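You operate a simulated robot arm through the tools that you are given. There is no shell and no other tool. Be economical: measure what you need, move in short steps, check, and stop when the job is done.

The job below is to be done with a simulated two-armed robot. You get a single attempt, and the scene is never put back.

## Task
Open the SAMPLE drawer, hold the long mould still and pull out its punch.
Fine: punch on the purple mat, mould left where it lay, drawer shut again.

The check looks at the end state, three seconds after you hand in, the way a careful person would. Anything else that was tipped, shoved, dropped, spilled or broken makes it a failure.

## Robot
Two 7-joint arms with two-finger parallel grippers on one trunk, on a base that drives. Base frame: it is fixed to the floor where the robot stands at the start and does not move with it; the origin is under the middle of the robot, x ahead of it, y to its left, z up. Readings come in mm, degrees, newtons and seconds.
The left shoulder is at the start at [70, 133, 1176], the right one opposite. Places, roughly: sample drawer [600, -300, 500]; purple mat [500, -400, 800]. Payload 1.57 kg a hand.
The tool frame of a hand sits at the grasp point between the pads (the TCP): z along the fingers, y along the line on which they close. The tips reach 30 mm beyond it. Largest opening 80 mm; finger width 17, thickness 12; the body of the gripper, 40 by 82 mm, starts 80 mm behind the TCP.
Orientation is that of the tool frame in the base frame, as [roll, pitch, yaw] about the fixed x, y, z axes, in that order (R = Rz(yaw) Ry(pitch) Rx(roll)). With the fingers straight down and closing along the base's y, the tool's x points along the base's -x, its y along +y and its z along -z.

## Interface
- The arms move only by the tool move_arm. It takes "left_series", "right_series" or both (then of equal length, played together; a hand with none holds still); each is a list of rows, each a list of 7 numbers: the opening, from 0 (shut) to 1 (fully open), then the shift along the tool's x, y, z in units of 40 mm (1.0 is 40 mm), then the turn, a rotation vector about the tool's x, y, z in units of 8 degrees (1.0 is 8 degrees). In form: [[fingers, tx, ty, tz, wx, wy, wz], ...]. A call has 1 to 8 rows; each row shifts and turns the commanded pose from where the row before left it, along the tool's axes as they then stand. A call with a number of a shift or a turn outside -1 to 1 is refused whole. Rows are played at 5 a second. More than 50 mm and 8.6 degrees between two rows, or a gripper value outside its range, and nothing of the call is played. Where a pose cannot be reached the arm comes as near as it can. A force on the tool above 40 N (or 10 N above the force at the start of the call, whichever is more), or a blocked arm, ends the call early, and 0.2 s more pass. The fingers move at their own pace (about 153 mm/s each) and stop on an object; they squeeze with about 38 N. The grip force told is the motor's: it shows also when the fingers shut on nothing. Time passes only in rows, and 0.2 s behind the last, so rows that do not move let the fingers close. It gives the time, the measured TCP pose, the force on the tool (base axes), the opening and the grip force at its end, in the units of the frame above (readings bear some noise).
- Cameras (640 x 400 px; columns grow to the right, rows downward): "scene" is now at [108.3, -26.3, 1399.1]; the picture's right is [-0.41, -0.91, 0.00], its down [-0.74, 0.33, -0.59] and it looks along [0.54, -0.24, -0.81] (base axes); focal length 214 px, centre (320, 200). "left" rides on the left gripper at [72, 7, -122] in its tool frame; the picture's right is [-0.09, 1.00, 0.00], its down [-0.84, -0.08, -0.54] and it looks along [-0.54, -0.05, 0.84] (tool axes); focal length 238 px, centre (320, 200). "right" rides on the right gripper at [72, -7, -122] in its tool frame; the picture's right is [0.09, 1.00, 0.00], its down [-0.84, 0.08, -0.54] and it looks along [-0.54, 0.05, 0.84] (tool axes); focal length 238 px, centre (320, 200). There is no depth. A picture from a camera that has moved, and an enlarged one, comes with that camera's place and axes in the base frame and with its lens. The place of the scene camera against the robot may be out by one fixed shift of up to 25 mm in any direction.
- grab_frame(camera): a new picture of that camera. It takes no simulated time.
- raise_lower(by): slides the trunk up (or, below 0, down) by that many mm; the arms and the scene camera ride with it, the base frame stays. It gives what a move gives, with no picture.
- base_move(legs): drives the robot by 1 to 6 legs, each [ahead, left, turn to the left] in mm, mm and degrees, along the robot's own axes; the way and the turn of a leg run together, so that a leg with both is an arc; at most 1500 mm and 180 degrees a leg. The arms and the cameras ride along, it lands a little off, and it stops where it bumps. It gives what a move gives.
- aim_head(pan, tilt): turns the head with the scene camera to pan (to the left, within 86 degrees either way) and tilt (down, from -29 to 69), counted from straight ahead of the robot. It gives what a move gives.
- zoom(camera, box): a new picture of the part [left, top, right, bottom] of that camera's present view, enlarged. It takes no simulated time.
- finish_job(): hands the job in; it is judged then, once.

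Work in short steps. Places have to be worked out from the pictures, the camera data and where the tool is seen: move nearer, look again, correct. Check each grasp and each placing, and mend what went wrong. You have 120 turns and 88 pictures in all, those below and enlarged ones among them. Open the grippers and draw the arms clear of the work before you hand the job in, unless the task says otherwise; then end with one line.

The tools are called after "Request:" by a JSON object that holds its "fn" and its "kwargs". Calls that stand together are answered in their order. move_arm: Moves the arms, as the interface text tells. Its arguments: {"type":"object","properties":{"left_series":{"type":"array","items":{"type":"array","items":{"type":"number"}}},"right_series":{"type":"array","items":{"type":"array","items":{"type":"number"}}}},"required":[]} The other tools are called the same way: raise_lower (by) slides the trunk up or down; base_move (legs) drives the base; aim_head (pan, tilt) turns the head that bears the scene camera; grab_frame (camera) takes a picture; zoom (camera, box) takes an enlarged picture of a part of a camera's view; finish_job () hands the job in.

At the start:

```text
time: 0.0
left_tool_pos: [443.9, -69.4, 1169.4]
left_tool_rot: [-180.0, 0.0, -179.9]
left_force: [0.2, 0.7, 0.2]
left_width: 79.8
left_gripper_force: 0.0
right_tool_pos: [335.1, -422.5, 1058.5]
right_tool_rot: [-179.9, 0.0, 180.0]
right_force: [0.8, 0.2, 0.0]
right_width: 80.1
right_gripper_force: 0.1
trunk travel left (down, up): [-750.0, 190.0]
robot x, y, heading: [-6.2, 1.3, 0.1]
head pan, tilt: [-24.1, 54.0]
```

scene: 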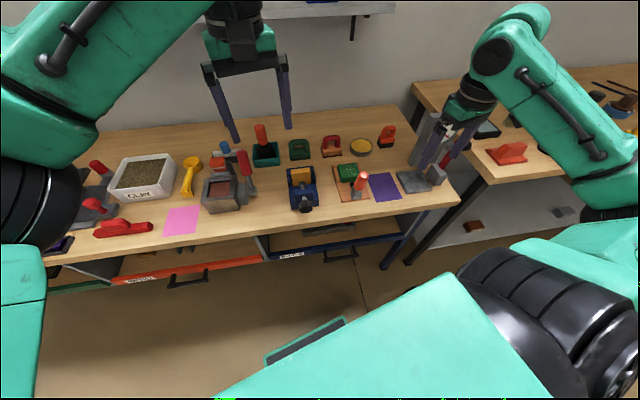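
right: 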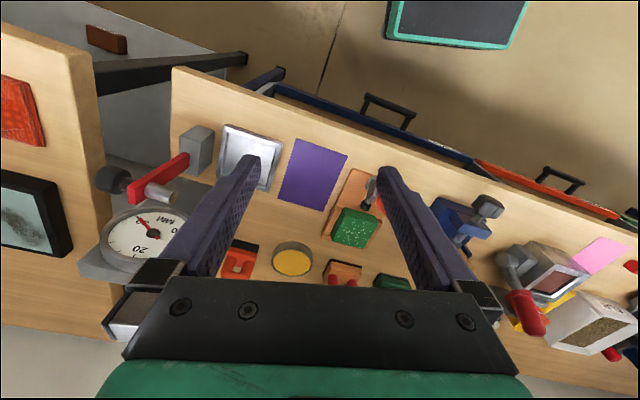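
left: 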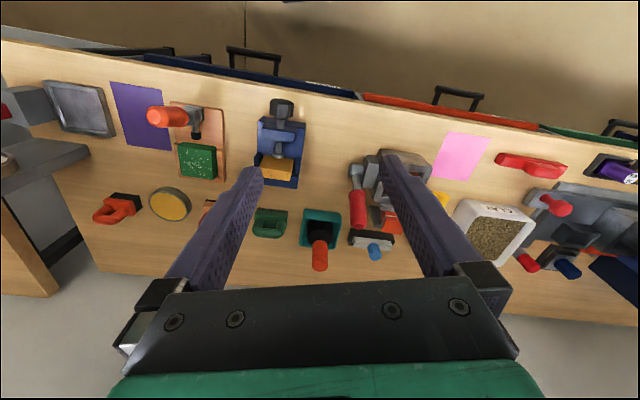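

The bench shows several drawers (blue, orange, green) with labels. I zoom in to read the labels.

Request:
{"fn": "zoom", "kwargs": {"camera": "scene", "box": [220, 140, 460, 290]}}

Request:
{"fn": "zoom", "kwargs": {"camera": "scene", "box": [40, 180, 280, 330]}}

```text
2.67 times, centred on (340, 215) of scene
camera zoom: at [108.3, -26.3, 1399.1], right [-0.41, -0.91, 0.0], down [-0.74, 0.33, -0.59], along [0.54, -0.24, -0.81], focal length 572 px, centre (267, 160)
```

zoom: 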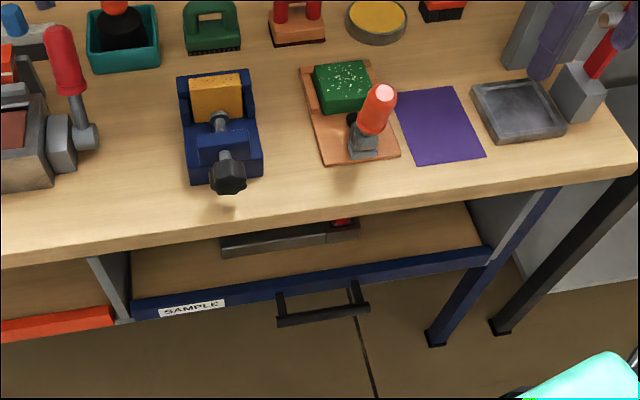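

```text
2.67 times, centred on (160, 255) of scene
camera zoom: at [108.3, -26.3, 1399.1], right [-0.41, -0.91, 0.0], down [-0.74, 0.33, -0.59], along [0.54, -0.24, -0.81], focal length 572 px, centre (747, 53)
```

zoom: 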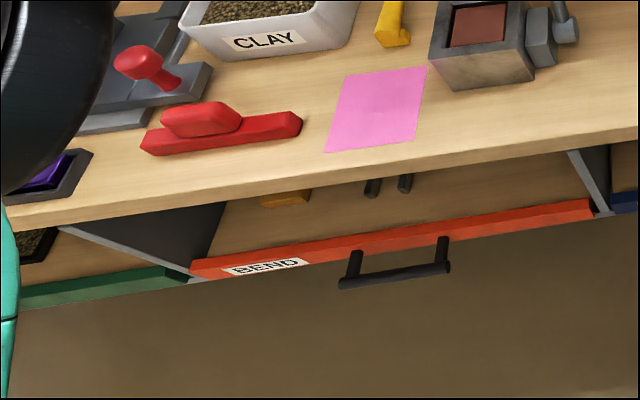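

The SAMPLE drawer is blue, with a long grey mould (red handle) inside. The bench is turned about -15° and the handle sits near [385,-250,500]. I back off, turn to face the drawer squarely and aim the head at it.

Request:
{"fn": "base_move", "kwargs": {"legs": [[-200, 0, 0], [0, 0, -15], [0, -90, 0]]}}

Request:
{"fn": "aim_head", "kwargs": {"pan": 0, "tilt": 50}}

Request:
{"fn": "grab_frame", "kwargs": {"camera": "scene"}}

```text
time: 3.2
left_tool_pos: [187.7, -266.0, 1169.8]
left_tool_rot: [-179.9, 0.0, 165.3]
left_force: [0.7, -0.1, -0.4]
left_width: 80.0
left_gripper_force: 0.0
right_tool_pos: [-8.8, -580.3, 1059.3]
right_tool_rot: [-179.9, -0.1, 165.2]
right_force: [-0.4, 0.4, -0.5]
right_width: 80.1
right_gripper_force: 0.0
trunk travel left (down, up): [-750.0, 190.0]
robot x, y, heading: [-226.5, -86.4, -14.6]
head pan, tilt: [-24.1, 54.0]
```

```text
time: 4.1
left_tool_pos: [187.3, -267.2, 1169.7]
left_tool_rot: [-179.9, -0.1, 165.2]
left_force: [-0.6, 0.6, 0.4]
left_width: 80.2
left_gripper_force: 0.2
right_tool_pos: [-9.4, -582.7, 1057.9]
right_tool_rot: [180.0, -0.1, 165.2]
right_force: [-0.4, 0.1, 0.1]
right_width: 80.3
right_gripper_force: 0.1
trunk travel left (down, up): [-750.0, 190.0]
robot x, y, heading: [-224.2, -89.6, -14.8]
head pan, tilt: [0.0, 50.0]
```

```text
82 pictures are left
camera scene: at [-111.1, -117.1, 1404.3], right [-0.26, -0.97, 0.0], down [-0.74, 0.2, -0.64], along [0.62, -0.16, -0.77], focal length 214 px, centre (320, 200)
```

scene: 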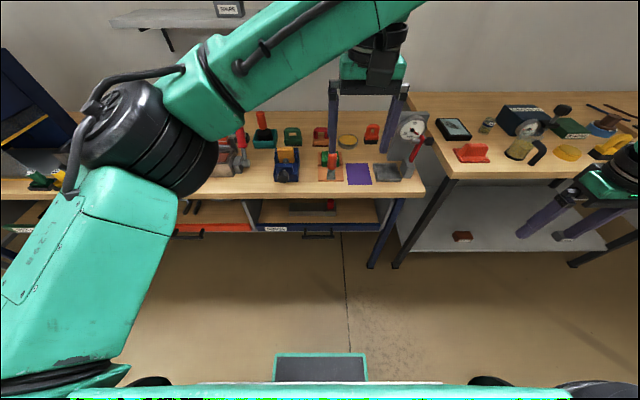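

The robot faces the drawer squarely. I zoom in on the drawer to measure handle and content.

Request:
{"fn": "zoom", "kwargs": {"camera": "scene", "box": [240, 160, 400, 260]}}

```text
4.00 times, centred on (320, 210) of scene
camera zoom: at [-111.1, -117.1, 1404.3], right [-0.26, -0.97, 0.0], down [-0.74, 0.2, -0.64], along [0.62, -0.16, -0.77], focal length 858 px, centre (320, 160)
```

zoom: 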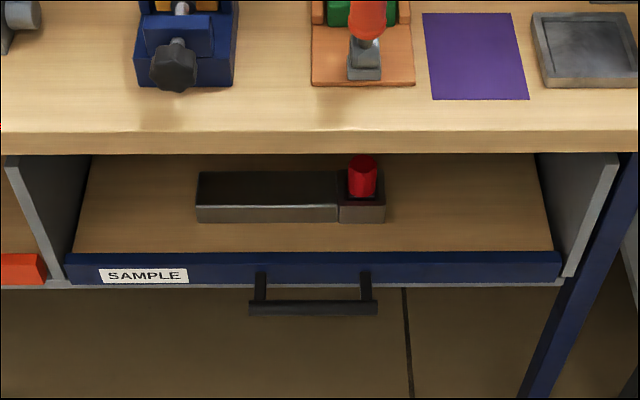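

The mould lies near the drawer's front, with the red punch upright at its right end; the handle is roughly 610 mm ahead of the robot at z≈545. I rotate the right hand to point forward and 30° down, fingers closing vertically, and shift the left hand out to the left.

Request:
{"fn": "move_arm", "kwargs": {"right_series": [[1, 0, 0, 0, -0.417, -0.417, 0.722], [1, 0, 0, 0, -0.417, -0.417, 0.722], [1, 0, 0, 0, -0.417, -0.417, 0.722], [1, 0, 0, 0, -0.417, -0.417, 0.722], [1, 0, 0, 0, -0.417, -0.417, 0.722], [1, 0, 0, 0, -0.417, -0.417, 0.722], [1, 0, 0, 0, -0.417, -0.417, 0.722]], "left_series": [[1, 0, 1, 0, 0, 0, 0], [1, 0, 1, 0, 0, 0, 0], [1, 0, 1, 0, 0, 0, 0], [1, 0, 1, 0, 0, 0, 0], [1, 0, 1, 0, 0, 0, 0], [1, 0, 1, 0, 0, 0, 0], [1, 0, 1, 0, 0, 0, 0]]}}

Request:
{"fn": "move_arm", "kwargs": {"right_series": [[1, 0, 0, 0, -0.417, -0.417, 0.722], [1, 0, 0, 0, -0.417, -0.417, 0.722], [1, 0, 0, 0, -0.417, -0.417, 0.722], [1, 0, 0, 0, -0.417, -0.417, 0.722], [1, 0, 0, 0, -0.417, -0.417, 0.722], [1, 0, 0, 0, -0.417, -0.417, 0.722], [1, 0, 0, 0, -0.417, -0.417, 0.722]], "left_series": [[1, 1, 0, 0, 0, 0, 0], [1, 1, 0, 0, 0, 0, 0], [1, 0, 0, 0, 0, 0, 0], [1, 0, 0, 0, 0, 0, 0], [1, 0, 0, 0, 0, 0, 0], [1, 0, 0, 0, 0, 0, 0], [1, 0, 0, 0, 0, 0, 0]]}}

Request:
{"fn": "raise_lower", "kwargs": {"by": -300}}

Request:
{"fn": "grab_frame", "kwargs": {"camera": "scene"}}

```text
time: 5.7
left_tool_pos: [258.4, 6.3, 1168.7]
left_tool_rot: [-179.9, 0.0, 165.3]
left_force: [-0.7, 0.6, -0.4]
left_width: 79.7
left_gripper_force: 0.0
right_tool_pos: [-10.2, -579.8, 1058.9]
right_tool_rot: [150.0, 12.7, 120.1]
right_force: [-0.3, -0.1, 0.1]
right_width: 79.9
right_gripper_force: 0.1
trunk travel left (down, up): [-750.0, 190.0]
robot x, y, heading: [-224.9, -92.8, -14.9]
head pan, tilt: [0.0, 50.0]
```

```text
time: 7.3
left_tool_pos: [181.7, 25.1, 1167.8]
left_tool_rot: [-179.9, -0.1, 165.4]
left_force: [-0.2, 0.4, 0.3]
left_width: 80.4
left_gripper_force: 0.0
right_tool_pos: [16.4, -586.6, 1036.1]
right_tool_rot: [121.1, 1.7, 77.5]
right_force: [0.6, -0.8, 0.0]
right_width: 79.8
right_gripper_force: 0.1
right hand out of reach, approached as far as the arm can: row 6, 7
trunk travel left (down, up): [-750.0, 190.0]
robot x, y, heading: [-229.0, -88.1, -14.9]
head pan, tilt: [0.0, 50.0]
```

```text
time: 10.3
left_tool_pos: [180.2, 24.1, 869.1]
left_tool_rot: [-180.0, -0.1, 165.3]
left_force: [0.2, -0.5, 0.1]
left_width: 79.9
left_gripper_force: 0.1
right_tool_pos: [14.6, -586.6, 735.8]
right_tool_rot: [121.2, 1.8, 77.5]
right_force: [0.1, -0.3, 0.1]
right_width: 79.8
right_gripper_force: 0.1
trunk travel left (down, up): [-450.0, 490.0]
robot x, y, heading: [-224.5, -92.9, -14.7]
head pan, tilt: [0.0, 50.0]
```

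```text
80 pictures are left
camera scene: at [-111.1, -116.6, 1104.4], right [-0.26, -0.97, 0.0], down [-0.74, 0.2, -0.64], along [0.62, -0.16, -0.77], focal length 214 px, centre (320, 200)
```

scene: 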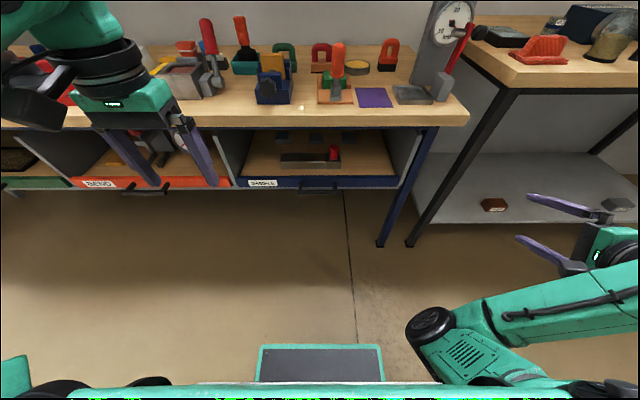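

The right hand points forward as wanted. I zoom on the drawer from this lower viewpoint to triangulate the handle and mould heights.

Request:
{"fn": "zoom", "kwargs": {"camera": "scene", "box": [220, 110, 420, 235]}}

```text
3.20 times, centred on (320, 172) of scene
camera zoom: at [-111.1, -116.6, 1104.4], right [-0.26, -0.97, 0.0], down [-0.74, 0.2, -0.64], along [0.62, -0.16, -0.77], focal length 686 px, centre (320, 288)
```

zoom: 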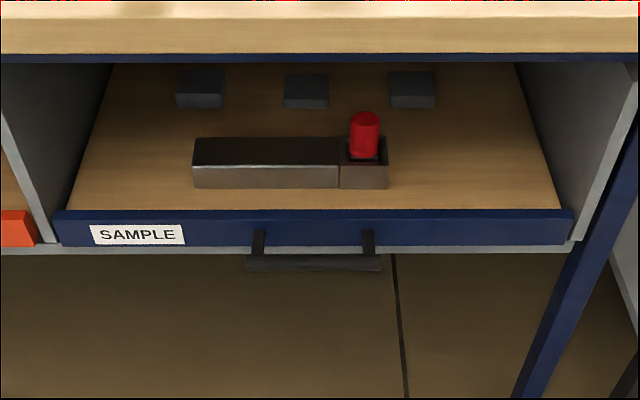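

Triangulated: bar ≈613 mm ahead of the robot, 13 left, z≈554; panel front 42 mm behind it, top z≈591, bench edge about 648 ahead. I bring the right hand across towards a stand-off point in front of the handle.

Request:
{"fn": "move_arm", "kwargs": {"right_series": [[1, 0.97, -0.03, 0.45, 0, 0, 0], [1, 0.97, -0.03, 0.45, 0, 0, 0], [1, 0.97, -0.03, 0.45, 0, 0, 0], [1, 0.97, -0.03, 0.45, 0, 0, 0], [1, 0.97, -0.03, 0.45, 0, 0, 0], [1, 0.97, -0.03, 0.45, 0, 0, 0]]}}

Request:
{"fn": "move_arm", "kwargs": {"right_series": [[0.5, 0.97, -0.03, 0.2, 0, 0, 0], [0.5, 0.97, -0.03, 0.2, 0, 0, 0], [0.5, 0.97, -0.03, 0.2, 0, 0, 0], [0.5, 0.97, -0.03, 0.2, 0, 0, 0], [0.5, 0.97, -0.03, 0.2, 0, 0, 0], [0.5, 0, 0, 0, -1, 0, 0], [0.5, 0, 0, 0, -0.9, 0, 0]]}}

Request:
{"fn": "grab_frame", "kwargs": {"camera": "right"}}

Request:
{"fn": "grab_frame", "kwargs": {"camera": "scene"}}

```text
time: 11.2
left_tool_pos: [181.3, 24.7, 867.9]
left_tool_rot: [-179.9, 0.1, 165.3]
left_force: [0.1, 0.3, -1.0]
left_width: 80.2
left_gripper_force: 0.1
right_tool_pos: [131.2, -548.4, 813.7]
right_tool_rot: [105.6, 9.1, 73.1]
right_force: [0.4, -0.5, -0.8]
right_width: 80.0
right_gripper_force: 0.0
right hand out of reach, approached as far as the arm can: row 1, 2, 3
trunk travel left (down, up): [-450.0, 490.0]
robot x, y, heading: [-228.8, -86.4, -14.9]
head pan, tilt: [0.0, 50.0]
stopped in row 4 (right hand): the arm was blocked; the commanded pose is now the measured one
```

```text
time: 11.8
left_tool_pos: [180.7, 22.4, 868.3]
left_tool_rot: [180.0, 0.1, 165.3]
left_force: [-0.1, -0.4, -0.6]
left_width: 80.2
left_gripper_force: 0.1
right_tool_pos: [158.1, -517.1, 918.1]
right_tool_rot: [89.6, 14.0, 66.7]
right_force: [0.5, 0.3, 0.1]
right_width: 40.0
right_gripper_force: 0.0
right hand out of reach, approached as far as the arm can: row 1
trunk travel left (down, up): [-450.0, 490.0]
robot x, y, heading: [-226.4, -88.7, -14.7]
head pan, tilt: [0.0, 50.0]
stopped in row 2 (right hand): the arm was blocked; the commanded pose is now the measured one
```

```text
78 pictures are left
camera right: at [73.8, -405.6, 893.4], right [0.13, 0.31, 0.94], down [-0.81, -0.51, 0.27], along [0.57, -0.8, 0.18], focal length 238 px, centre (320, 200)
```

right: 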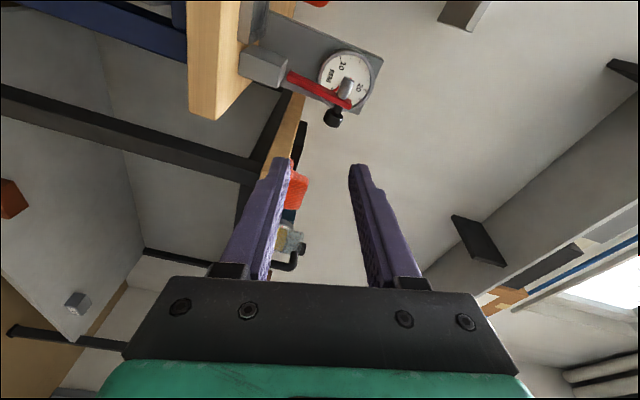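

```text
77 pictures are left
camera scene: at [-111.3, -116.8, 1104.4], right [-0.26, -0.97, 0.0], down [-0.74, 0.2, -0.64], along [0.62, -0.16, -0.77], focal length 214 px, centre (320, 200)
```

scene: 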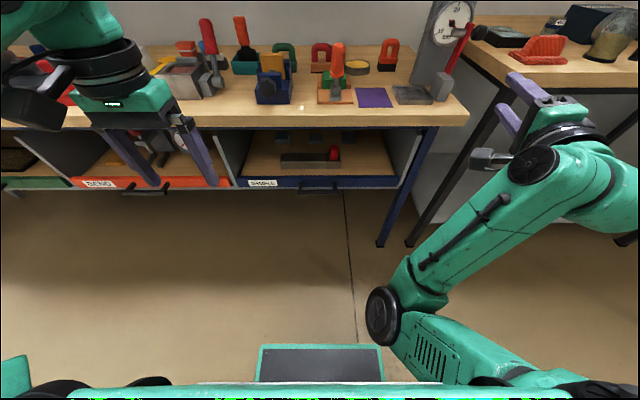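

The hand ended in an awkward joint configuration and got blocked. Better plan: keep the tool near vertical and use the shut fingers as a hook behind the bar. I lower the hand a bit first and then rotate back to the downward pose.

Request:
{"fn": "raise_lower", "kwargs": {"by": 200}}

Request:
{"fn": "move_arm", "kwargs": {"right_series": [[0.5, 0, -0.8, -0.7, 0.448, 0.672, -0.544], [0.5, 0, -0.8, -0.5, 0.448, 0.672, -0.544], [0.5, 0, -0.6, -0.3, 0.448, 0.672, -0.544], [0.5, 0, -0.5, 0, 0.448, 0.672, -0.544], [0.5, 0, 0, 0, 0.448, 0.672, -0.544], [0.5, 0, 0, 0, 0.448, 0.672, -0.544], [0.5, 0, 0, 0, 0.448, 0.672, -0.544], [0.5, 0, 0, 0, 0.448, 0.672, -0.544]]}}

Request:
{"fn": "grab_frame", "kwargs": {"camera": "scene"}}

```text
time: 13.9
left_tool_pos: [180.5, 24.0, 1068.2]
left_tool_rot: [-180.0, 0.1, 165.3]
left_force: [-0.3, -0.6, 0.3]
left_width: 80.0
left_gripper_force: 0.1
right_tool_pos: [158.6, -516.6, 1116.8]
right_tool_rot: [89.8, 14.0, 66.9]
right_force: [0.3, -0.3, 0.1]
right_width: 40.0
right_gripper_force: 0.1
trunk travel left (down, up): [-650.0, 290.0]
robot x, y, heading: [-224.2, -87.9, -14.7]
head pan, tilt: [0.0, 50.0]
```

```text
time: 15.7
left_tool_pos: [181.0, 23.5, 1068.5]
left_tool_rot: [-180.0, -0.1, 165.3]
left_force: [0.3, -0.2, 0.3]
left_width: 80.0
left_gripper_force: 0.0
right_tool_pos: [105.5, -546.4, 1029.2]
right_tool_rot: [142.6, 26.9, 124.1]
right_force: [1.3, 0.8, -0.7]
right_width: 39.9
right_gripper_force: 0.0
right hand out of reach, approached as far as the arm can: row 1, 2
trunk travel left (down, up): [-650.0, 290.0]
robot x, y, heading: [-226.6, -87.0, -14.5]
head pan, tilt: [0.0, 50.0]
```

```text
76 pictures are left
camera scene: at [-111.4, -117.1, 1304.3], right [-0.26, -0.97, 0.0], down [-0.74, 0.2, -0.64], along [0.62, -0.16, -0.77], focal length 214 px, centre (320, 200)
```

scene: 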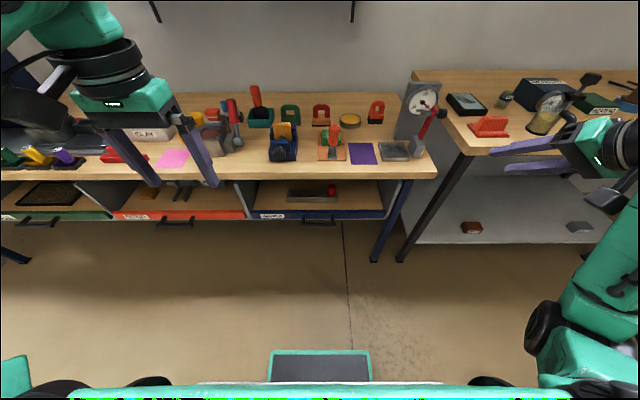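

Rotation is going well; I finish the remaining rows.

Request:
{"fn": "move_arm", "kwargs": {"right_series": [[0.5, 0, 0, 0, 0.448, 0.672, -0.544], [0.5, 0, 0, 0, 0.448, 0.672, -0.544], [0.5, 0, 0, 0, 0.448, 0.672, -0.544], [0.5, 0, 0, 0, 0.448, 0.672, -0.544], [0.5, 0, 0, 0, 0.448, 0.672, -0.544], [0.5, 0, 0, 0, 0.448, 0.672, -0.544], [0.5, 0, 0, 0, 0.448, 0.672, -0.544]]}}

```text
time: 17.3
left_tool_pos: [181.0, 25.7, 1067.5]
left_tool_rot: [-180.0, 0.0, 165.3]
left_force: [-0.3, -0.1, -1.2]
left_width: 80.3
left_gripper_force: 0.0
right_tool_pos: [107.5, -547.2, 1031.0]
right_tool_rot: [179.6, 0.3, 165.5]
right_force: [0.0, -0.7, -0.4]
right_width: 39.8
right_gripper_force: 0.0
trunk travel left (down, up): [-650.0, 290.0]
robot x, y, heading: [-223.9, -88.9, -14.8]
head pan, tilt: [0.0, 50.0]
```

Right tool is upright again. I bring it to the robot's centreline, lower, and retract the left hand back and outwards.

Request:
{"fn": "move_arm", "kwargs": {"right_series": [[0, 0.3, 0.9, 0.58, 0, 0, 0], [0, 0.3, 0.9, 0.58, 0, 0, 0], [0, 0.3, 0.9, 0.58, 0, 0, 0], [0, 0.3, 0.9, 0.58, 0, 0, 0], [0, 0.3, 0.9, 0.58, 0, 0, 0], [0, 0.3, 0.9, 0.58, 0, 0, 0], [0, 0.3, 0.9, 0.58, 0, 0, 0], [0, 0.3, 0.9, 0.58, 0, 0, 0]], "left_series": [[1, 0.37, 0.37, 0, 0, 0, 0], [1, 0.37, 0.37, 0, 0, 0, 0], [1, 0.37, 0.37, 0, 0, 0, 0], [1, 0.37, 0.37, 0, 0, 0, 0], [1, 0.37, 0.37, 0, 0, 0, 0], [1, 0.37, 0.37, 0, 0, 0, 0], [1, 0.37, 0.37, 0, 0, 0, 0], [1, 0.37, 0.37, 0, 0, 0, 0]]}}

Request:
{"fn": "move_arm", "kwargs": {"right_series": [[0, 0, 0.9, 0.8, 0, 0, 0], [0, 0, 0.9, 0.8, 0, 0, 0], [0, 0, 0, 0, 0, -1, 0], [0, 0, 0, 0, 0, -1, 0]]}}

Request:
{"fn": "base_move", "kwargs": {"legs": [[190, 0, 0]]}}

Request:
{"fn": "grab_frame", "kwargs": {"camera": "right"}}

Request:
{"fn": "grab_frame", "kwargs": {"camera": "scene"}}

```text
time: 19.1
left_tool_pos: [133.9, 103.0, 1056.6]
left_tool_rot: [-179.9, 0.0, 165.4]
left_force: [-0.5, -0.2, 0.1]
left_width: 79.8
left_gripper_force: 0.0
left hand out of reach, approached as far as the arm can: row 5, 6, 7, 8
right_tool_pos: [89.1, -241.4, 845.0]
right_tool_rot: [179.7, 0.3, 165.7]
right_force: [0.0, -0.2, -0.1]
right_width: 0.0
right_gripper_force: 21.1
trunk travel left (down, up): [-650.0, 290.0]
robot x, y, heading: [-226.0, -87.9, -14.9]
head pan, tilt: [0.0, 50.0]
```

```text
time: 20.1
left_tool_pos: [132.8, 102.9, 1056.5]
left_tool_rot: [-179.9, 0.1, 165.3]
left_force: [0.0, -0.1, -0.2]
left_width: 80.1
left_gripper_force: 0.0
right_tool_pos: [104.8, -171.5, 782.5]
right_tool_rot: [179.5, 16.4, 165.6]
right_force: [-0.5, -0.4, -0.1]
right_width: 0.1
right_gripper_force: 21.2
trunk travel left (down, up): [-650.0, 290.0]
robot x, y, heading: [-227.2, -87.4, -14.6]
head pan, tilt: [0.0, 50.0]
```

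```text
time: 21.7
left_tool_pos: [316.1, 53.0, 1056.5]
left_tool_rot: [180.0, 0.0, 165.3]
left_force: [-0.4, -0.4, 0.8]
left_width: 79.9
left_gripper_force: 0.1
right_tool_pos: [288.0, -221.8, 782.0]
right_tool_rot: [179.7, 16.3, 165.5]
right_force: [0.0, 0.0, -0.5]
right_width: 0.1
right_gripper_force: 21.3
trunk travel left (down, up): [-650.0, 290.0]
robot x, y, heading: [-45.3, -135.6, -14.7]
head pan, tilt: [0.0, 50.0]
```

```text
75 pictures are left
camera right: at [185.6, -201.6, 878.1], right [0.16, 0.99, -0.02], down [0.65, -0.09, 0.76], along [0.74, -0.14, -0.66], focal length 238 px, centre (320, 200)
```

right: 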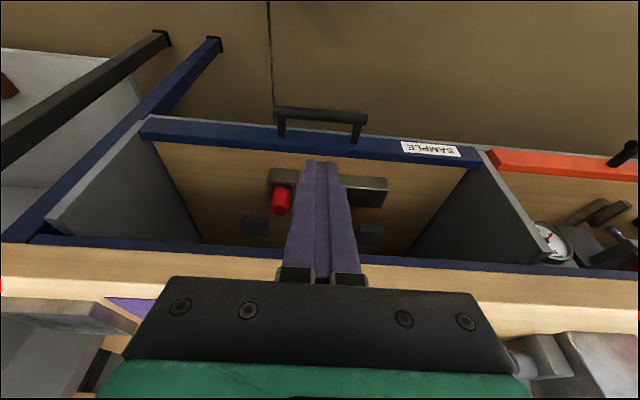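

```text
74 pictures are left
camera scene: at [71.8, -165.1, 1304.4], right [-0.26, -0.97, 0.0], down [-0.74, 0.2, -0.64], along [0.62, -0.16, -0.77], focal length 214 px, centre (320, 200)
```

scene: 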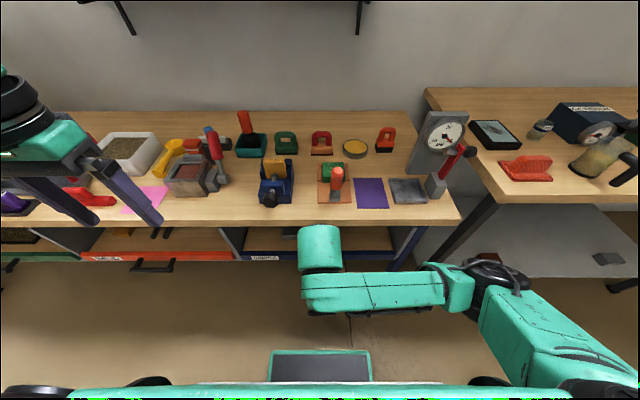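

The wrist camera puts the bar near (366,-238,554), agreeing with my estimate. I descend along the tool to a stand-off above and in front of the bar.

Request:
{"fn": "move_arm", "kwargs": {"right_series": [[0, -0.19, 0, 0.95, 0, 0, 0], [0, -0.19, 0, 0.95, 0, 0, 0], [0, -0.19, 0, 0.95, 0, 0, 0], [0, -0.19, 0, 0.95, 0, 0, 0]]}}

Request:
{"fn": "grab_frame", "kwargs": {"camera": "right"}}

```text
time: 22.7
left_tool_pos: [316.8, 53.2, 1056.9]
left_tool_rot: [-180.0, -0.1, 165.3]
left_force: [-0.3, 0.1, -1.1]
left_width: 79.9
left_gripper_force: 0.1
right_tool_pos: [357.4, -239.2, 643.7]
right_tool_rot: [179.6, 16.2, 165.7]
right_force: [0.2, -0.2, 0.3]
right_width: 0.0
right_gripper_force: 21.0
trunk travel left (down, up): [-650.0, 290.0]
robot x, y, heading: [-41.8, -133.9, -14.8]
head pan, tilt: [0.0, 50.0]
```

```text
73 pictures are left
camera right: at [256.1, -220.2, 740.8], right [0.16, 0.99, -0.02], down [0.65, -0.09, 0.76], along [0.74, -0.13, -0.66], focal length 238 px, centre (320, 200)
```

right: 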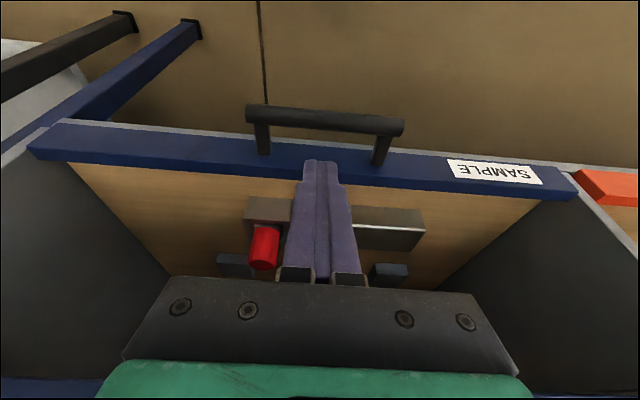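

I zoom on the bar/panel to measure the gap more precisely.

Request:
{"fn": "zoom", "kwargs": {"camera": "right", "box": [230, 80, 430, 205]}}

```text
3.20 times, centred on (330, 142) of right
camera zoom: at [256.1, -220.2, 740.8], right [0.16, 0.99, -0.02], down [0.65, -0.09, 0.76], along [0.74, -0.13, -0.66], focal length 763 px, centre (288, 384)
```

zoom: 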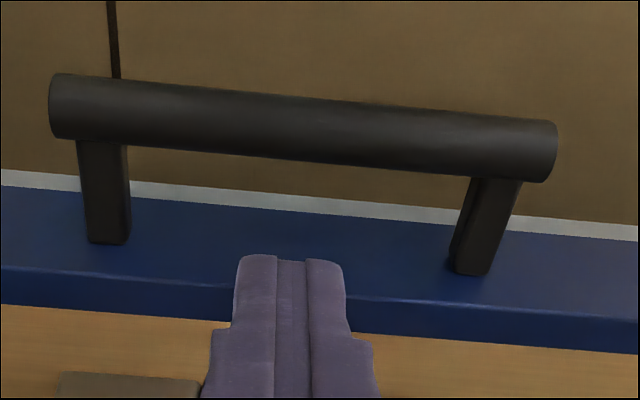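

The gap between bar (fwd 412) and panel (fwd 456) is about 36 mm clear; the finger line is already aimed into it. I slide down 77 mm along the tool axis.

Request:
{"fn": "move_arm", "kwargs": {"right_series": [[0, -0.02, 0, 0.5, 0, 0, 0], [0, -0.02, 0, 0.5, 0, 0, 0], [0, 0, 0, 0.5, 0, 0, 0], [0, 0, 0, 0.42, 0, 0, 0]]}}

Request:
{"fn": "zoom", "kwargs": {"camera": "right", "box": [200, 60, 440, 210]}}

```text
time: 23.7
left_tool_pos: [315.2, 53.6, 1057.2]
left_tool_rot: [179.9, 0.1, 165.3]
left_force: [-0.5, 0.3, 1.3]
left_width: 79.8
left_gripper_force: 0.0
right_tool_pos: [381.4, -243.7, 572.6]
right_tool_rot: [179.5, 16.6, 165.4]
right_force: [7.4, -1.9, 7.4]
right_width: 0.0
right_gripper_force: 20.9
trunk travel left (down, up): [-650.0, 290.0]
robot x, y, heading: [-43.3, -137.9, -14.6]
head pan, tilt: [0.0, 50.0]
```

```text
2.67 times, centred on (320, 135) of right
camera zoom: at [278.8, -224.7, 668.5], right [0.16, 0.99, -0.02], down [0.65, -0.09, 0.76], along [0.75, -0.13, -0.65], focal length 636 px, centre (320, 373)
```

zoom: 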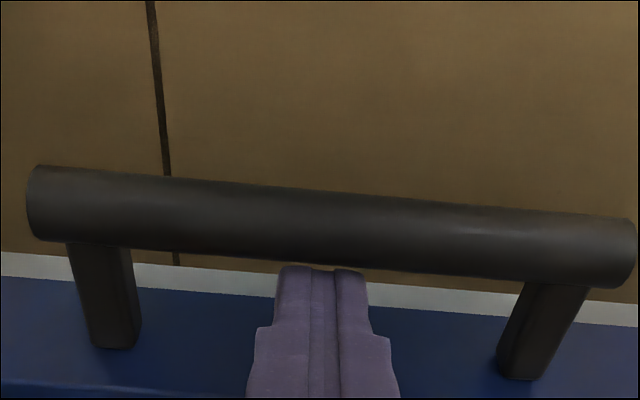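

The bar solves to (fwd 414, z 551) and the tip is behind it at z≈544, with light contact on the bar's rear. I ease forward 6 mm and a little deeper.

Request:
{"fn": "move_arm", "kwargs": {"right_series": [[0, -0.15, 0, 0, 0, 0, 0], [0, 0, 0, 0.15, 0, 0, 0], [0, 0, 0, 0.15, 0, 0, 0]]}}

Request:
{"fn": "zoom", "kwargs": {"camera": "right", "box": [200, 60, 440, 210]}}

```text
time: 24.5
left_tool_pos: [316.4, 53.4, 1056.4]
left_tool_rot: [-179.9, 0.0, 165.3]
left_force: [-0.8, 0.0, 0.2]
left_width: 80.1
left_gripper_force: 0.0
right_tool_pos: [387.8, -245.9, 561.3]
right_tool_rot: [179.5, 16.2, 165.5]
right_force: [-1.5, 0.1, -0.1]
right_width: 0.0
right_gripper_force: 21.5
trunk travel left (down, up): [-650.0, 290.0]
robot x, y, heading: [-41.8, -135.1, -14.6]
head pan, tilt: [0.0, 50.0]
```

```text
2.67 times, centred on (320, 135) of right
camera zoom: at [286.3, -226.5, 657.0], right [0.16, 0.99, -0.02], down [0.65, -0.09, 0.76], along [0.74, -0.13, -0.66], focal length 636 px, centre (320, 373)
```

zoom: 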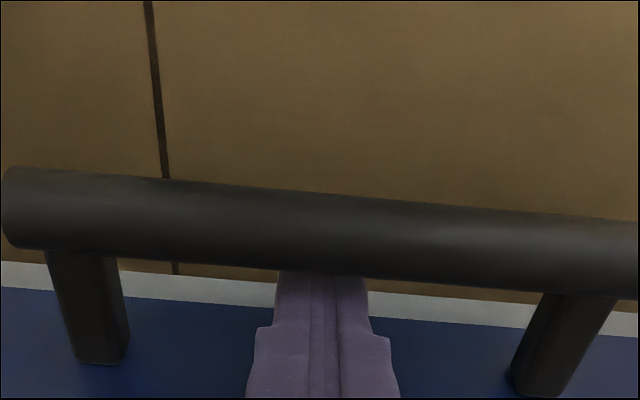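

The tip is now hidden behind the bar — hooked, no contact force. I pull by driving back 150 mm first and check.

Request:
{"fn": "base_move", "kwargs": {"legs": [[-150, 0, 0]]}}

Request:
{"fn": "grab_frame", "kwargs": {"camera": "scene"}}

Request:
{"fn": "grab_frame", "kwargs": {"camera": "right"}}

```text
time: 25.9
left_tool_pos: [171.4, 91.2, 1056.4]
left_tool_rot: [-180.0, 0.0, 165.1]
left_force: [-0.7, 0.3, -0.2]
left_width: 80.4
left_gripper_force: 0.0
right_tool_pos: [243.4, -208.4, 559.2]
right_tool_rot: [179.7, 16.2, 165.3]
right_force: [-0.7, 0.5, 0.2]
right_width: 0.0
right_gripper_force: 21.4
trunk travel left (down, up): [-650.0, 290.0]
robot x, y, heading: [-189.7, -100.8, -14.9]
head pan, tilt: [0.0, 50.0]
```

```text
69 pictures are left
camera scene: at [-72.7, -127.0, 1304.3], right [-0.26, -0.97, 0.0], down [-0.74, 0.2, -0.64], along [0.62, -0.17, -0.77], focal length 214 px, centre (320, 200)
```

scene: 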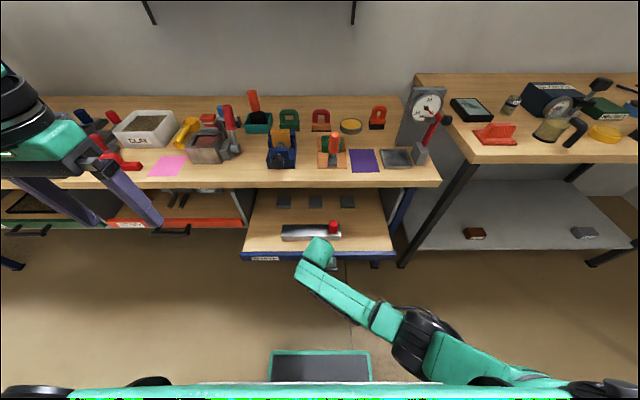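

```text
68 pictures are left
camera right: at [141.3, -188.6, 657.0], right [0.16, 0.99, -0.02], down [0.65, -0.09, 0.75], along [0.74, -0.14, -0.66], focal length 238 px, centre (320, 200)
```

right: 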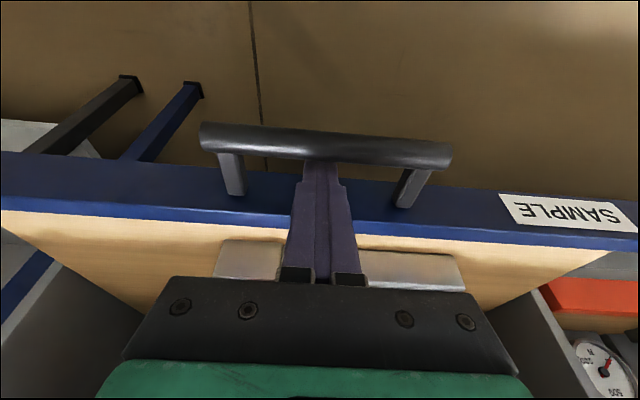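

The drawer follows nicely. I pull another 120 mm.

Request:
{"fn": "base_move", "kwargs": {"legs": [[-120, 0, 0]]}}

Request:
{"fn": "grab_frame", "kwargs": {"camera": "scene"}}

```text
time: 27.1
left_tool_pos: [57.2, 121.2, 1057.0]
left_tool_rot: [-180.0, 0.0, 165.1]
left_force: [0.3, -0.2, -0.2]
left_width: 80.0
left_gripper_force: 0.0
right_tool_pos: [128.3, -178.7, 559.3]
right_tool_rot: [179.7, 16.2, 165.3]
right_force: [0.0, -0.9, -0.2]
right_width: 0.1
right_gripper_force: 21.3
trunk travel left (down, up): [-650.0, 290.0]
robot x, y, heading: [-301.3, -68.2, -14.7]
head pan, tilt: [0.0, 50.0]
```

```text
67 pictures are left
camera scene: at [-187.2, -96.6, 1304.3], right [-0.26, -0.97, 0.0], down [-0.74, 0.2, -0.64], along [0.62, -0.17, -0.77], focal length 214 px, centre (320, 200)
```

scene: 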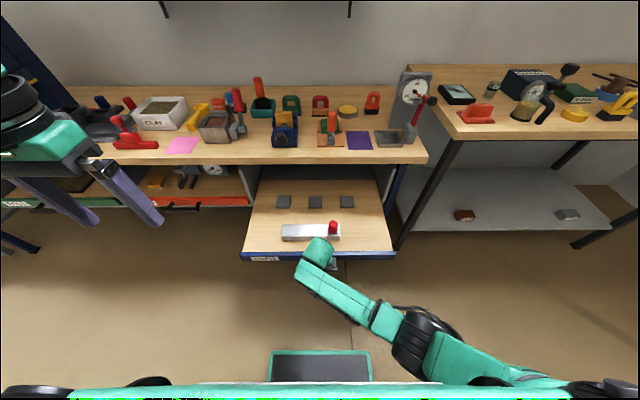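

The drawer is open about 260 mm with mould and punch in the clear. I unhook upward and bring the right tool vertical.

Request:
{"fn": "move_arm", "kwargs": {"right_series": [[0, -0.15, 0, 0, 0, 0, 0], [0, 0, 0, -1, 0, 0, 0], [0, 0, 0, -1, 0, 0, 0], [0, 0, 0, -1, 0, 0, 0], [0, 0, 0, -1, 0, 0, 0], [0.5, 0, 0, -1, 0, 1, 0], [1, 0, 0, -1, 0, 1, 0]]}}

Request:
{"fn": "base_move", "kwargs": {"legs": [[190, 0, 0]]}}

Request:
{"fn": "zoom", "kwargs": {"camera": "scene", "box": [200, 100, 440, 250]}}

Request:
{"fn": "grab_frame", "kwargs": {"camera": "right"}}

```text
time: 28.7
left_tool_pos: [59.3, 119.2, 1057.0]
left_tool_rot: [179.8, -0.1, 164.9]
left_force: [0.8, 0.5, -0.2]
left_width: 80.0
left_gripper_force: 0.1
right_tool_pos: [60.2, -255.9, 713.3]
right_tool_rot: [-166.9, 0.7, 163.4]
right_force: [0.9, 0.8, 0.8]
right_width: 80.1
right_gripper_force: 0.1
right hand out of reach, approached as far as the arm can: row 7
trunk travel left (down, up): [-650.0, 290.0]
robot x, y, heading: [-303.1, -70.4, -14.7]
head pan, tilt: [0.0, 50.0]
stopped in row 7 (right hand): the arm was blocked; the commanded pose is now the measured one
```

```text
time: 30.2
left_tool_pos: [237.2, 72.5, 1057.7]
left_tool_rot: [179.9, -0.1, 165.1]
left_force: [-0.2, -0.3, 1.7]
left_width: 80.1
left_gripper_force: 0.1
right_tool_pos: [239.0, -304.0, 714.0]
right_tool_rot: [-166.9, 0.6, 163.5]
right_force: [-0.5, 0.0, -0.4]
right_width: 79.8
right_gripper_force: 0.0
trunk travel left (down, up): [-650.0, 290.0]
robot x, y, heading: [-120.0, -114.5, -15.0]
head pan, tilt: [0.0, 50.0]
```

```text
2.67 times, centred on (320, 175) of scene
camera zoom: at [-6.9, -145.2, 1304.3], right [-0.26, -0.97, 0.0], down [-0.74, 0.2, -0.64], along [0.62, -0.17, -0.77], focal length 572 px, centre (320, 267)
```

zoom: 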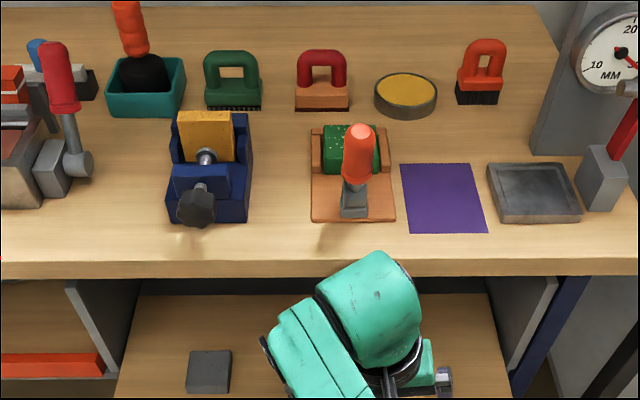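

```text
65 pictures are left
camera right: at [175.3, -261.4, 832.6], right [0.19, 0.95, -0.23], down [0.85, -0.05, 0.52], along [0.49, -0.29, -0.82], focal length 238 px, centre (320, 200)
```

right: 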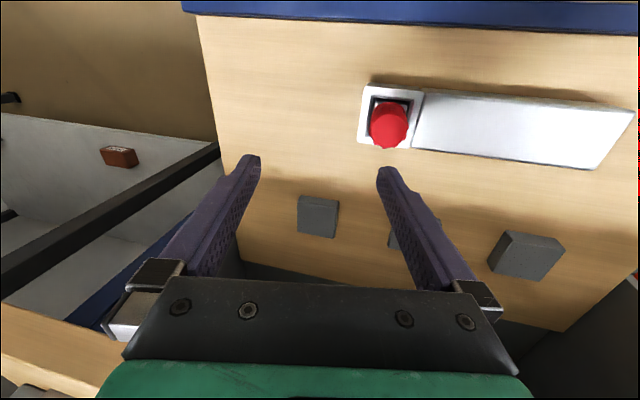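

The wrist camera shows the mould with its red-handled punch in the square right-end socket; mould centre ≈(255,-182), punch ≈(234,-261). I straighten the right hand and start rotating/lowering the left hand so it can grip the mould across its width.

Request:
{"fn": "move_arm", "kwargs": {"right_series": [[1, 0, 0, 0, -0.82, 0, 0], [1, 0, 0, 0, -0.82, 0, 0], [1, 0, 0, 0, 0, 0, 0.2], [1, 0, 0, 0, 0, 0, 0], [1, 0, 0, 0, 0, 0, 0], [1, 0, 0, 0, 0, 0, 0], [1, 0, 0, 0, 0, 0, 0], [1, 0, 0, 0, 0, 0, 0]], "left_series": [[1, 0, 0, 0.85, 0, 0, 0.94], [1, 0, 0, 0.85, 0, 0, 0.94], [1, 0, 0, 0.85, 0, 0, 0.94], [1, 0, 0, 0.85, 0, 0, 0.94], [1, 0, 0, 0.85, 0, 0, 0.94], [1, 0, 0, 0.85, 0, 0, 0.94], [1, 0, 0, 0.85, 0, 0, 0.94], [1, 0, 0, 0.85, 0, 0, 0.94]]}}

```text
time: 32.0
left_tool_pos: [240.3, 69.7, 983.9]
left_tool_rot: [-179.9, -0.1, 148.7]
left_force: [-0.4, -0.2, -0.8]
left_width: 80.0
left_gripper_force: 0.1
left hand out of reach, approached as far as the arm can: row 3, 4, 5, 6, 7, 8
right_tool_pos: [238.1, -311.7, 712.4]
right_tool_rot: [-179.0, 0.8, 161.7]
right_force: [0.2, -0.2, 0.6]
right_width: 80.2
right_gripper_force: 0.1
trunk travel left (down, up): [-650.0, 290.0]
robot x, y, heading: [-118.8, -115.5, -15.0]
head pan, tilt: [0.0, 50.0]
```

The left wrist can't turn that way past a limit. I turn it the other way (camera side towards the right) and see how it goes.

Request:
{"fn": "move_arm", "kwargs": {"left_series": [[1, 0, 0, 0, 0, 0, -1], [1, 0, 0, 0, 0, 0, -1], [1, 0, 0, 0, 0, 0, -1], [1, 0, 0, 0, 0, 0, -1], [1, 0, 0, 0, 0, 0, -1], [1, 0, 0, 0, 0, 0, -1], [1, 0, 0, 0, 0, 0, -1], [1, 0, 0, 0, 0, 0, -1]]}}

Request:
{"fn": "grab_frame", "kwargs": {"camera": "scene"}}

```text
time: 33.9
left_tool_pos: [241.5, 70.9, 982.1]
left_tool_rot: [-180.0, 0.0, -147.2]
left_force: [0.9, -0.6, -0.3]
left_width: 79.9
left_gripper_force: 0.1
right_tool_pos: [238.0, -311.6, 712.0]
right_tool_rot: [-179.0, 0.7, 161.8]
right_force: [0.0, 0.5, 0.4]
right_width: 79.9
right_gripper_force: 0.0
trunk travel left (down, up): [-650.0, 290.0]
robot x, y, heading: [-124.1, -115.2, -14.9]
head pan, tilt: [0.0, 50.0]
```

```text
64 pictures are left
camera scene: at [-6.9, -145.1, 1304.3], right [-0.26, -0.97, 0.0], down [-0.74, 0.2, -0.64], along [0.62, -0.17, -0.77], focal length 214 px, centre (320, 200)
```

scene: 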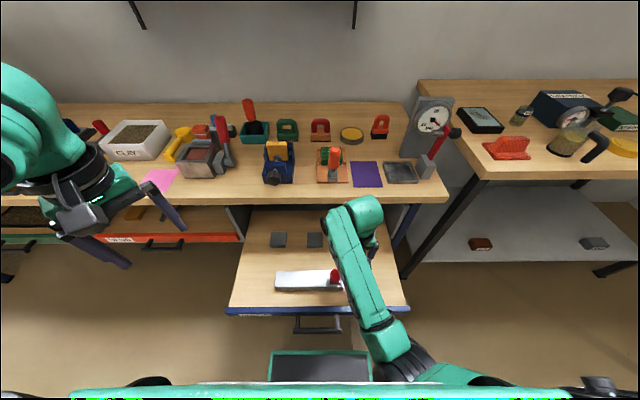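

That direction works and the commanded pose resets to the measured one. I finish the turn to yaw -105° while descending.

Request:
{"fn": "move_arm", "kwargs": {"left_series": [[1, 0, 0, 0.9, 0, 0, -0.88], [1, 0, 0, 0.9, 0, 0, -0.88], [1, 0, 0, 0.9, 0, 0, -0.88], [1, 0, 0, 0.9, 0, 0, -0.88], [1, 0, 0, 0.9, 0, 0, -0.88], [1, 0, 0, 0.9, 0, 0, -0.88]]}}

Request:
{"fn": "grab_frame", "kwargs": {"camera": "left"}}

Request:
{"fn": "grab_frame", "kwargs": {"camera": "right"}}

```text
time: 35.2
left_tool_pos: [264.5, 85.5, 781.8]
left_tool_rot: [180.0, -0.2, -105.1]
left_force: [0.1, 0.4, 0.3]
left_width: 80.1
left_gripper_force: 0.0
left hand out of reach, approached as far as the arm can: row 1, 2
right_tool_pos: [237.3, -310.3, 711.9]
right_tool_rot: [-178.8, 0.8, 161.7]
right_force: [-0.5, 0.4, 0.0]
right_width: 80.1
right_gripper_force: 0.0
trunk travel left (down, up): [-650.0, 290.0]
robot x, y, heading: [-121.8, -116.6, -14.8]
head pan, tilt: [0.0, 50.0]
```

```text
63 pictures are left
camera left: at [241.5, 18.3, 904.5], right [-0.94, 0.35, 0.0], down [0.29, 0.79, 0.54], along [0.19, 0.51, -0.84], focal length 238 px, centre (320, 200)
```

left: 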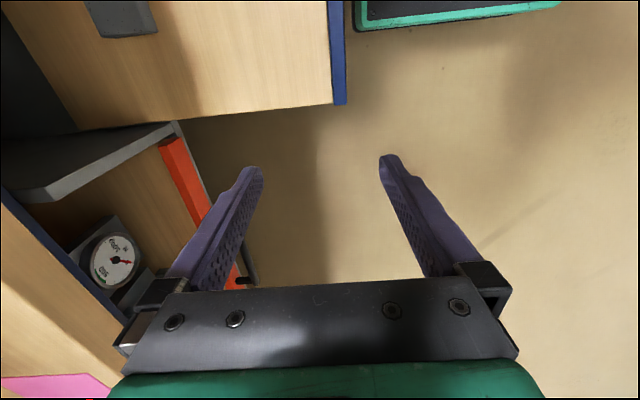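

```text
62 pictures are left
camera right: at [167.2, -290.8, 832.2], right [0.23, 0.97, -0.02], down [0.81, -0.18, 0.55], along [0.53, -0.14, -0.83], focal length 238 px, centre (320, 200)
```

right: 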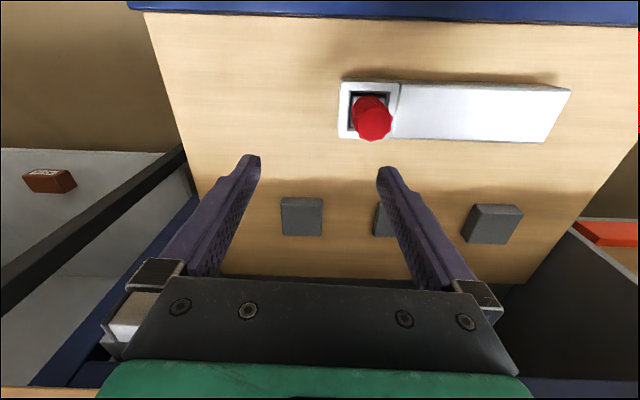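

Both camera fixes put the mould centre at (256,-181), axis yaw 75°. I move the left hand over the mould's left part at z≈660.

Request:
{"fn": "move_arm", "kwargs": {"left_series": [[1, 0.925, -0.3, 0.6, 0, 0, 0], [1, 0.925, -0.3, 0.6, 0, 0, 0], [1, 0.925, -0.3, 0.6, 0, 0, 0], [1, 0.925, -0.3, 0.6, 0, 0, 0], [1, 0.925, -0.3, 0.6, 0, 0, 0]]}}

Request:
{"fn": "grab_frame", "kwargs": {"camera": "left"}}

Request:
{"fn": "grab_frame", "kwargs": {"camera": "scene"}}

```text
time: 36.5
left_tool_pos: [287.3, -70.8, 713.6]
left_tool_rot: [179.6, -0.1, -105.1]
left_force: [-0.6, -0.5, 0.1]
left_width: 80.1
left_gripper_force: 0.0
left hand out of reach, approached as far as the arm can: row 4, 5
right_tool_pos: [237.6, -311.3, 711.9]
right_tool_rot: [-178.9, 0.9, 161.8]
right_force: [-0.7, 0.4, -0.2]
right_width: 79.8
right_gripper_force: 0.1
trunk travel left (down, up): [-650.0, 290.0]
robot x, y, heading: [-116.9, -114.0, -15.0]
head pan, tilt: [0.0, 50.0]
```

```text
61 pictures are left
camera left: at [264.9, -138.3, 836.4], right [-0.94, 0.35, 0.0], down [0.3, 0.79, 0.54], along [0.18, 0.51, -0.84], focal length 238 px, centre (320, 200)
```

left: 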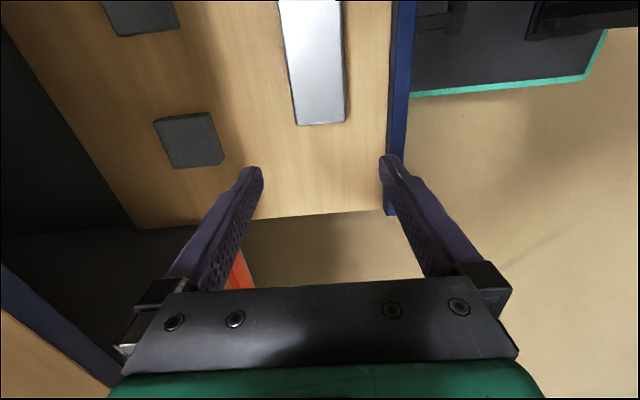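

```text
60 pictures are left
camera scene: at [-7.5, -144.6, 1304.4], right [-0.26, -0.97, 0.0], down [-0.74, 0.2, -0.64], along [0.62, -0.17, -0.77], focal length 214 px, centre (320, 200)
```

scene: 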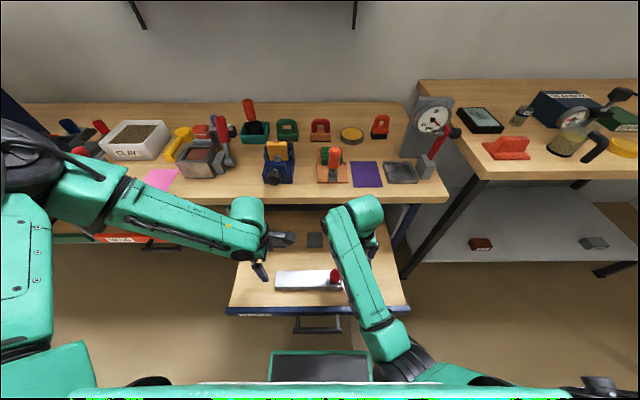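

The left arm reports a reach limit; I test a smaller step rightward and down separately.

Request:
{"fn": "move_arm", "kwargs": {"left_series": [[1, 0, 0, 0.5, 0, 0, 0], [1, 0.5, 0, 0, 0, 0, 0]]}}

```text
time: 37.0
left_tool_pos: [287.5, -72.7, 715.3]
left_tool_rot: [179.7, -0.1, -105.2]
left_force: [-0.8, 0.2, -0.6]
left_width: 79.9
left_gripper_force: 0.0
left hand out of reach, approached as far as the arm can: row 1, 2
right_tool_pos: [238.5, -312.1, 711.2]
right_tool_rot: [-178.8, 0.8, 161.7]
right_force: [0.1, -0.5, 0.5]
right_width: 80.4
right_gripper_force: 0.1
trunk travel left (down, up): [-650.0, 290.0]
robot x, y, heading: [-123.3, -116.3, -14.6]
head pan, tilt: [0.0, 50.0]
```

The left arm is at a joint limit in height and sideways, but I can use the trunk and base instead. First raise the right hand so it stays clear when the trunk lowers.

Request:
{"fn": "move_arm", "kwargs": {"right_series": [[1, 0, 0, -0.8, 0, 0, 0.4], [1, 0, 0, -0.8, 0, 0, 0], [1, 0, 0, -0.8, 0, 0, 0], [1, 0, 0, -0.8, 0, 0, 0]]}}

```text
time: 37.6
left_tool_pos: [289.3, -71.6, 714.7]
left_tool_rot: [179.8, -0.1, -105.2]
left_force: [-0.2, 0.8, -0.3]
left_width: 80.3
left_gripper_force: 0.1
right_tool_pos: [217.6, -379.5, 728.0]
right_tool_rot: [-167.9, 1.7, 157.7]
right_force: [0.0, 0.1, 0.5]
right_width: 80.1
right_gripper_force: 0.0
right hand out of reach, approached as far as the arm can: row 2
trunk travel left (down, up): [-650.0, 290.0]
robot x, y, heading: [-123.6, -115.3, -15.0]
head pan, tilt: [0.0, 50.0]
stopped in row 2 (right hand): the arm was blocked; the commanded pose is now the measured one
```

Both arms appear too folded here. I back the base by 80 mm to give the arms room, then test raising the right hand and lowering the left while keeping the same spot over the drawer.

Request:
{"fn": "base_move", "kwargs": {"legs": [[-80, 0, 0]]}}

Request:
{"fn": "move_arm", "kwargs": {"right_series": [[1, -0.9, 0, 0, 0, 0, 0], [1, -0.9, 0, 0, 0, 0, 0], [1, 0, 0, 0, -0.8, 0, 0.5], [1, 0, 0, 0, -0.7, 0, 0.4], [1, 0, 0, -0.9, 0, 0, 0], [1, 0, 0, -0.9, 0, 0, 0], [1, 0, 0, -0.9, 0, 0, 0]], "left_series": [[1, 0, -0.9, 0, 0, 0, 0], [1, 0, -0.9, 0, 0, 0, 0], [1, 0.5, 0, 0, 0, 0, 0], [1, 0.5, 0, 0, 0, 0, 0], [1, 0, 0, 0.5, 0, 0, 0], [1, 0, 0, 0.5, 0, 0, 0], [1, 0, 0, 0.5, 0, 0, 0]]}}

Request:
{"fn": "grab_frame", "kwargs": {"camera": "scene"}}

```text
time: 38.6
left_tool_pos: [210.8, -50.6, 714.9]
left_tool_rot: [179.7, -0.1, -105.3]
left_force: [0.7, -0.9, -0.7]
left_width: 80.0
left_gripper_force: 0.1
right_tool_pos: [141.4, -357.5, 726.0]
right_tool_rot: [-167.8, 1.6, 157.8]
right_force: [0.0, -0.6, 0.6]
right_width: 79.8
right_gripper_force: 0.0
trunk travel left (down, up): [-650.0, 290.0]
robot x, y, heading: [-197.3, -97.3, -14.6]
head pan, tilt: [0.0, 50.0]
```

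```text
time: 40.2
left_tool_pos: [239.5, -45.3, 719.0]
left_tool_rot: [179.7, -0.1, -105.1]
left_force: [0.5, -0.4, 1.5]
left_width: 79.7
left_gripper_force: 0.1
left hand out of reach, approached as far as the arm can: row 1, 2, 3, 4, 5, 6, 7
right_tool_pos: [218.4, -436.1, 802.8]
right_tool_rot: [-175.9, 3.6, 148.1]
right_force: [-0.6, -0.2, 0.7]
right_width: 80.0
right_gripper_force: 0.1
right hand out of reach, approached as far as the arm can: row 6, 7
trunk travel left (down, up): [-650.0, 290.0]
robot x, y, heading: [-198.7, -97.7, -14.6]
head pan, tilt: [0.0, 50.0]
```

```text
59 pictures are left
camera scene: at [-82.6, -123.5, 1304.3], right [-0.26, -0.97, 0.0], down [-0.74, 0.2, -0.64], along [0.62, -0.17, -0.77], focal length 214 px, centre (320, 200)
```

scene: 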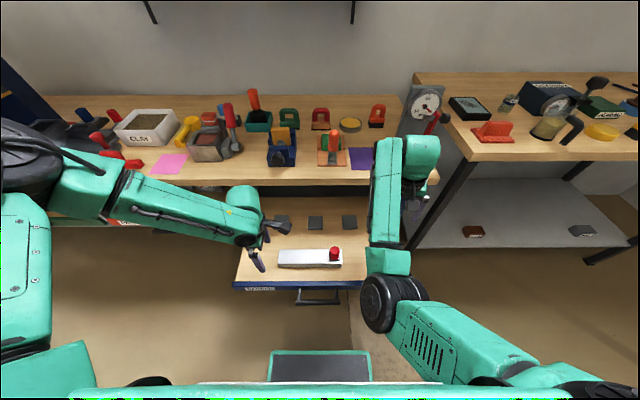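

The left arm is limited by the wrist yaw relative to the robot. Turning the robot left by 45° and standing front-right of the drawer removes that. First I undo 45° of left yaw and pull the right hand back in front.

Request:
{"fn": "move_arm", "kwargs": {"right_series": [[1, 0.6, 0.4, 0, -0.3, 0, -0.5], [1, 0.6, 0.4, 0, -0.3, 0, -0.5], [1, 0.6, 0.5, 0, 0, 0, -0.5], [1, 0.6, 0.5, 0, 0, -0.2, -0.5], [1, 0.6, 0.6, 0, 0, -0.2, 0], [1, 0.5, 0.6, 0, 0, 0, 0]], "left_series": [[1, 0, 0, 0, 0, 0, 0.94], [1, 0, 0, 0, 0, 0, 0.94], [1, 0, 0, 0, 0, 0, 0.94], [1, 0, 0, 0, 0, 0, 0.94], [1, 0, 0, 0, 0, 0, 0.94], [1, 0, 0, 0, 0, 0, 0.94]]}}

```text
time: 40.9
left_tool_pos: [239.6, -45.6, 720.5]
left_tool_rot: [179.7, -0.3, -121.3]
left_force: [-1.0, 0.3, 0.2]
left_width: 80.1
left_gripper_force: 0.1
right_tool_pos: [216.6, -415.5, 799.3]
right_tool_rot: [-177.7, 7.5, 155.6]
right_force: [0.4, 1.3, 0.4]
right_width: 79.9
right_gripper_force: 0.1
right hand out of reach, approached as far as the arm can: row 1, 2, 3
trunk travel left (down, up): [-650.0, 290.0]
robot x, y, heading: [-197.0, -94.0, -14.8]
head pan, tilt: [0.0, 50.0]
stopped in row 3 (right hand): the arm was blocked; the commanded pose is now the measured one
```

The right wrist is near a bend limit with its low elbow. I finish the left yaw correction, let the right tool tilt forward (which relieves it), and then raise the trunk so both hands clear everything during the base turn.

Request:
{"fn": "move_arm", "kwargs": {"right_series": [[1, 0, 0, 0, 0, -0.6, 0], [1, 0, 0, 0, 0, -0.6, 0], [1, 0.5, 0, 0, 0, 0, 0], [1, 0.5, 0, 0, 0, 0, 0]], "left_series": [[1, 0, 0, 0, 0, 0, 0.92], [1, 0, 0, 0, 0, 0, 0.92], [1, 0, 0, 0, 0, 0, 0.92], [1, 0, 0, 0, 0, 0, 0.92]]}}

Request:
{"fn": "raise_lower", "kwargs": {"by": 250}}

```text
time: 41.8
left_tool_pos: [239.6, -44.4, 719.3]
left_tool_rot: [179.9, -0.3, -143.8]
left_force: [-0.9, 0.1, -0.8]
left_width: 80.0
left_gripper_force: 0.1
right_tool_pos: [232.6, -442.6, 870.2]
right_tool_rot: [-176.7, 28.0, 155.0]
right_force: [-0.6, -1.1, 0.0]
right_width: 80.1
right_gripper_force: 0.0
trunk travel left (down, up): [-650.0, 290.0]
robot x, y, heading: [-197.8, -94.6, -15.0]
head pan, tilt: [0.0, 50.0]
stopped in row 4 (right hand): the arm was blocked; the commanded pose is now the measured one
```

```text
time: 44.4
left_tool_pos: [240.4, -44.4, 968.5]
left_tool_rot: [179.7, -0.3, -143.9]
left_force: [-0.9, -0.7, 0.0]
left_width: 80.1
left_gripper_force: 0.1
right_tool_pos: [234.1, -441.5, 1118.4]
right_tool_rot: [-176.4, 27.9, 154.9]
right_force: [-0.2, -0.9, -0.2]
right_width: 80.0
right_gripper_force: 0.0
trunk travel left (down, up): [-900.0, 40.0]
robot x, y, heading: [-196.6, -93.2, -15.1]
head pan, tilt: [0.0, 50.0]
```

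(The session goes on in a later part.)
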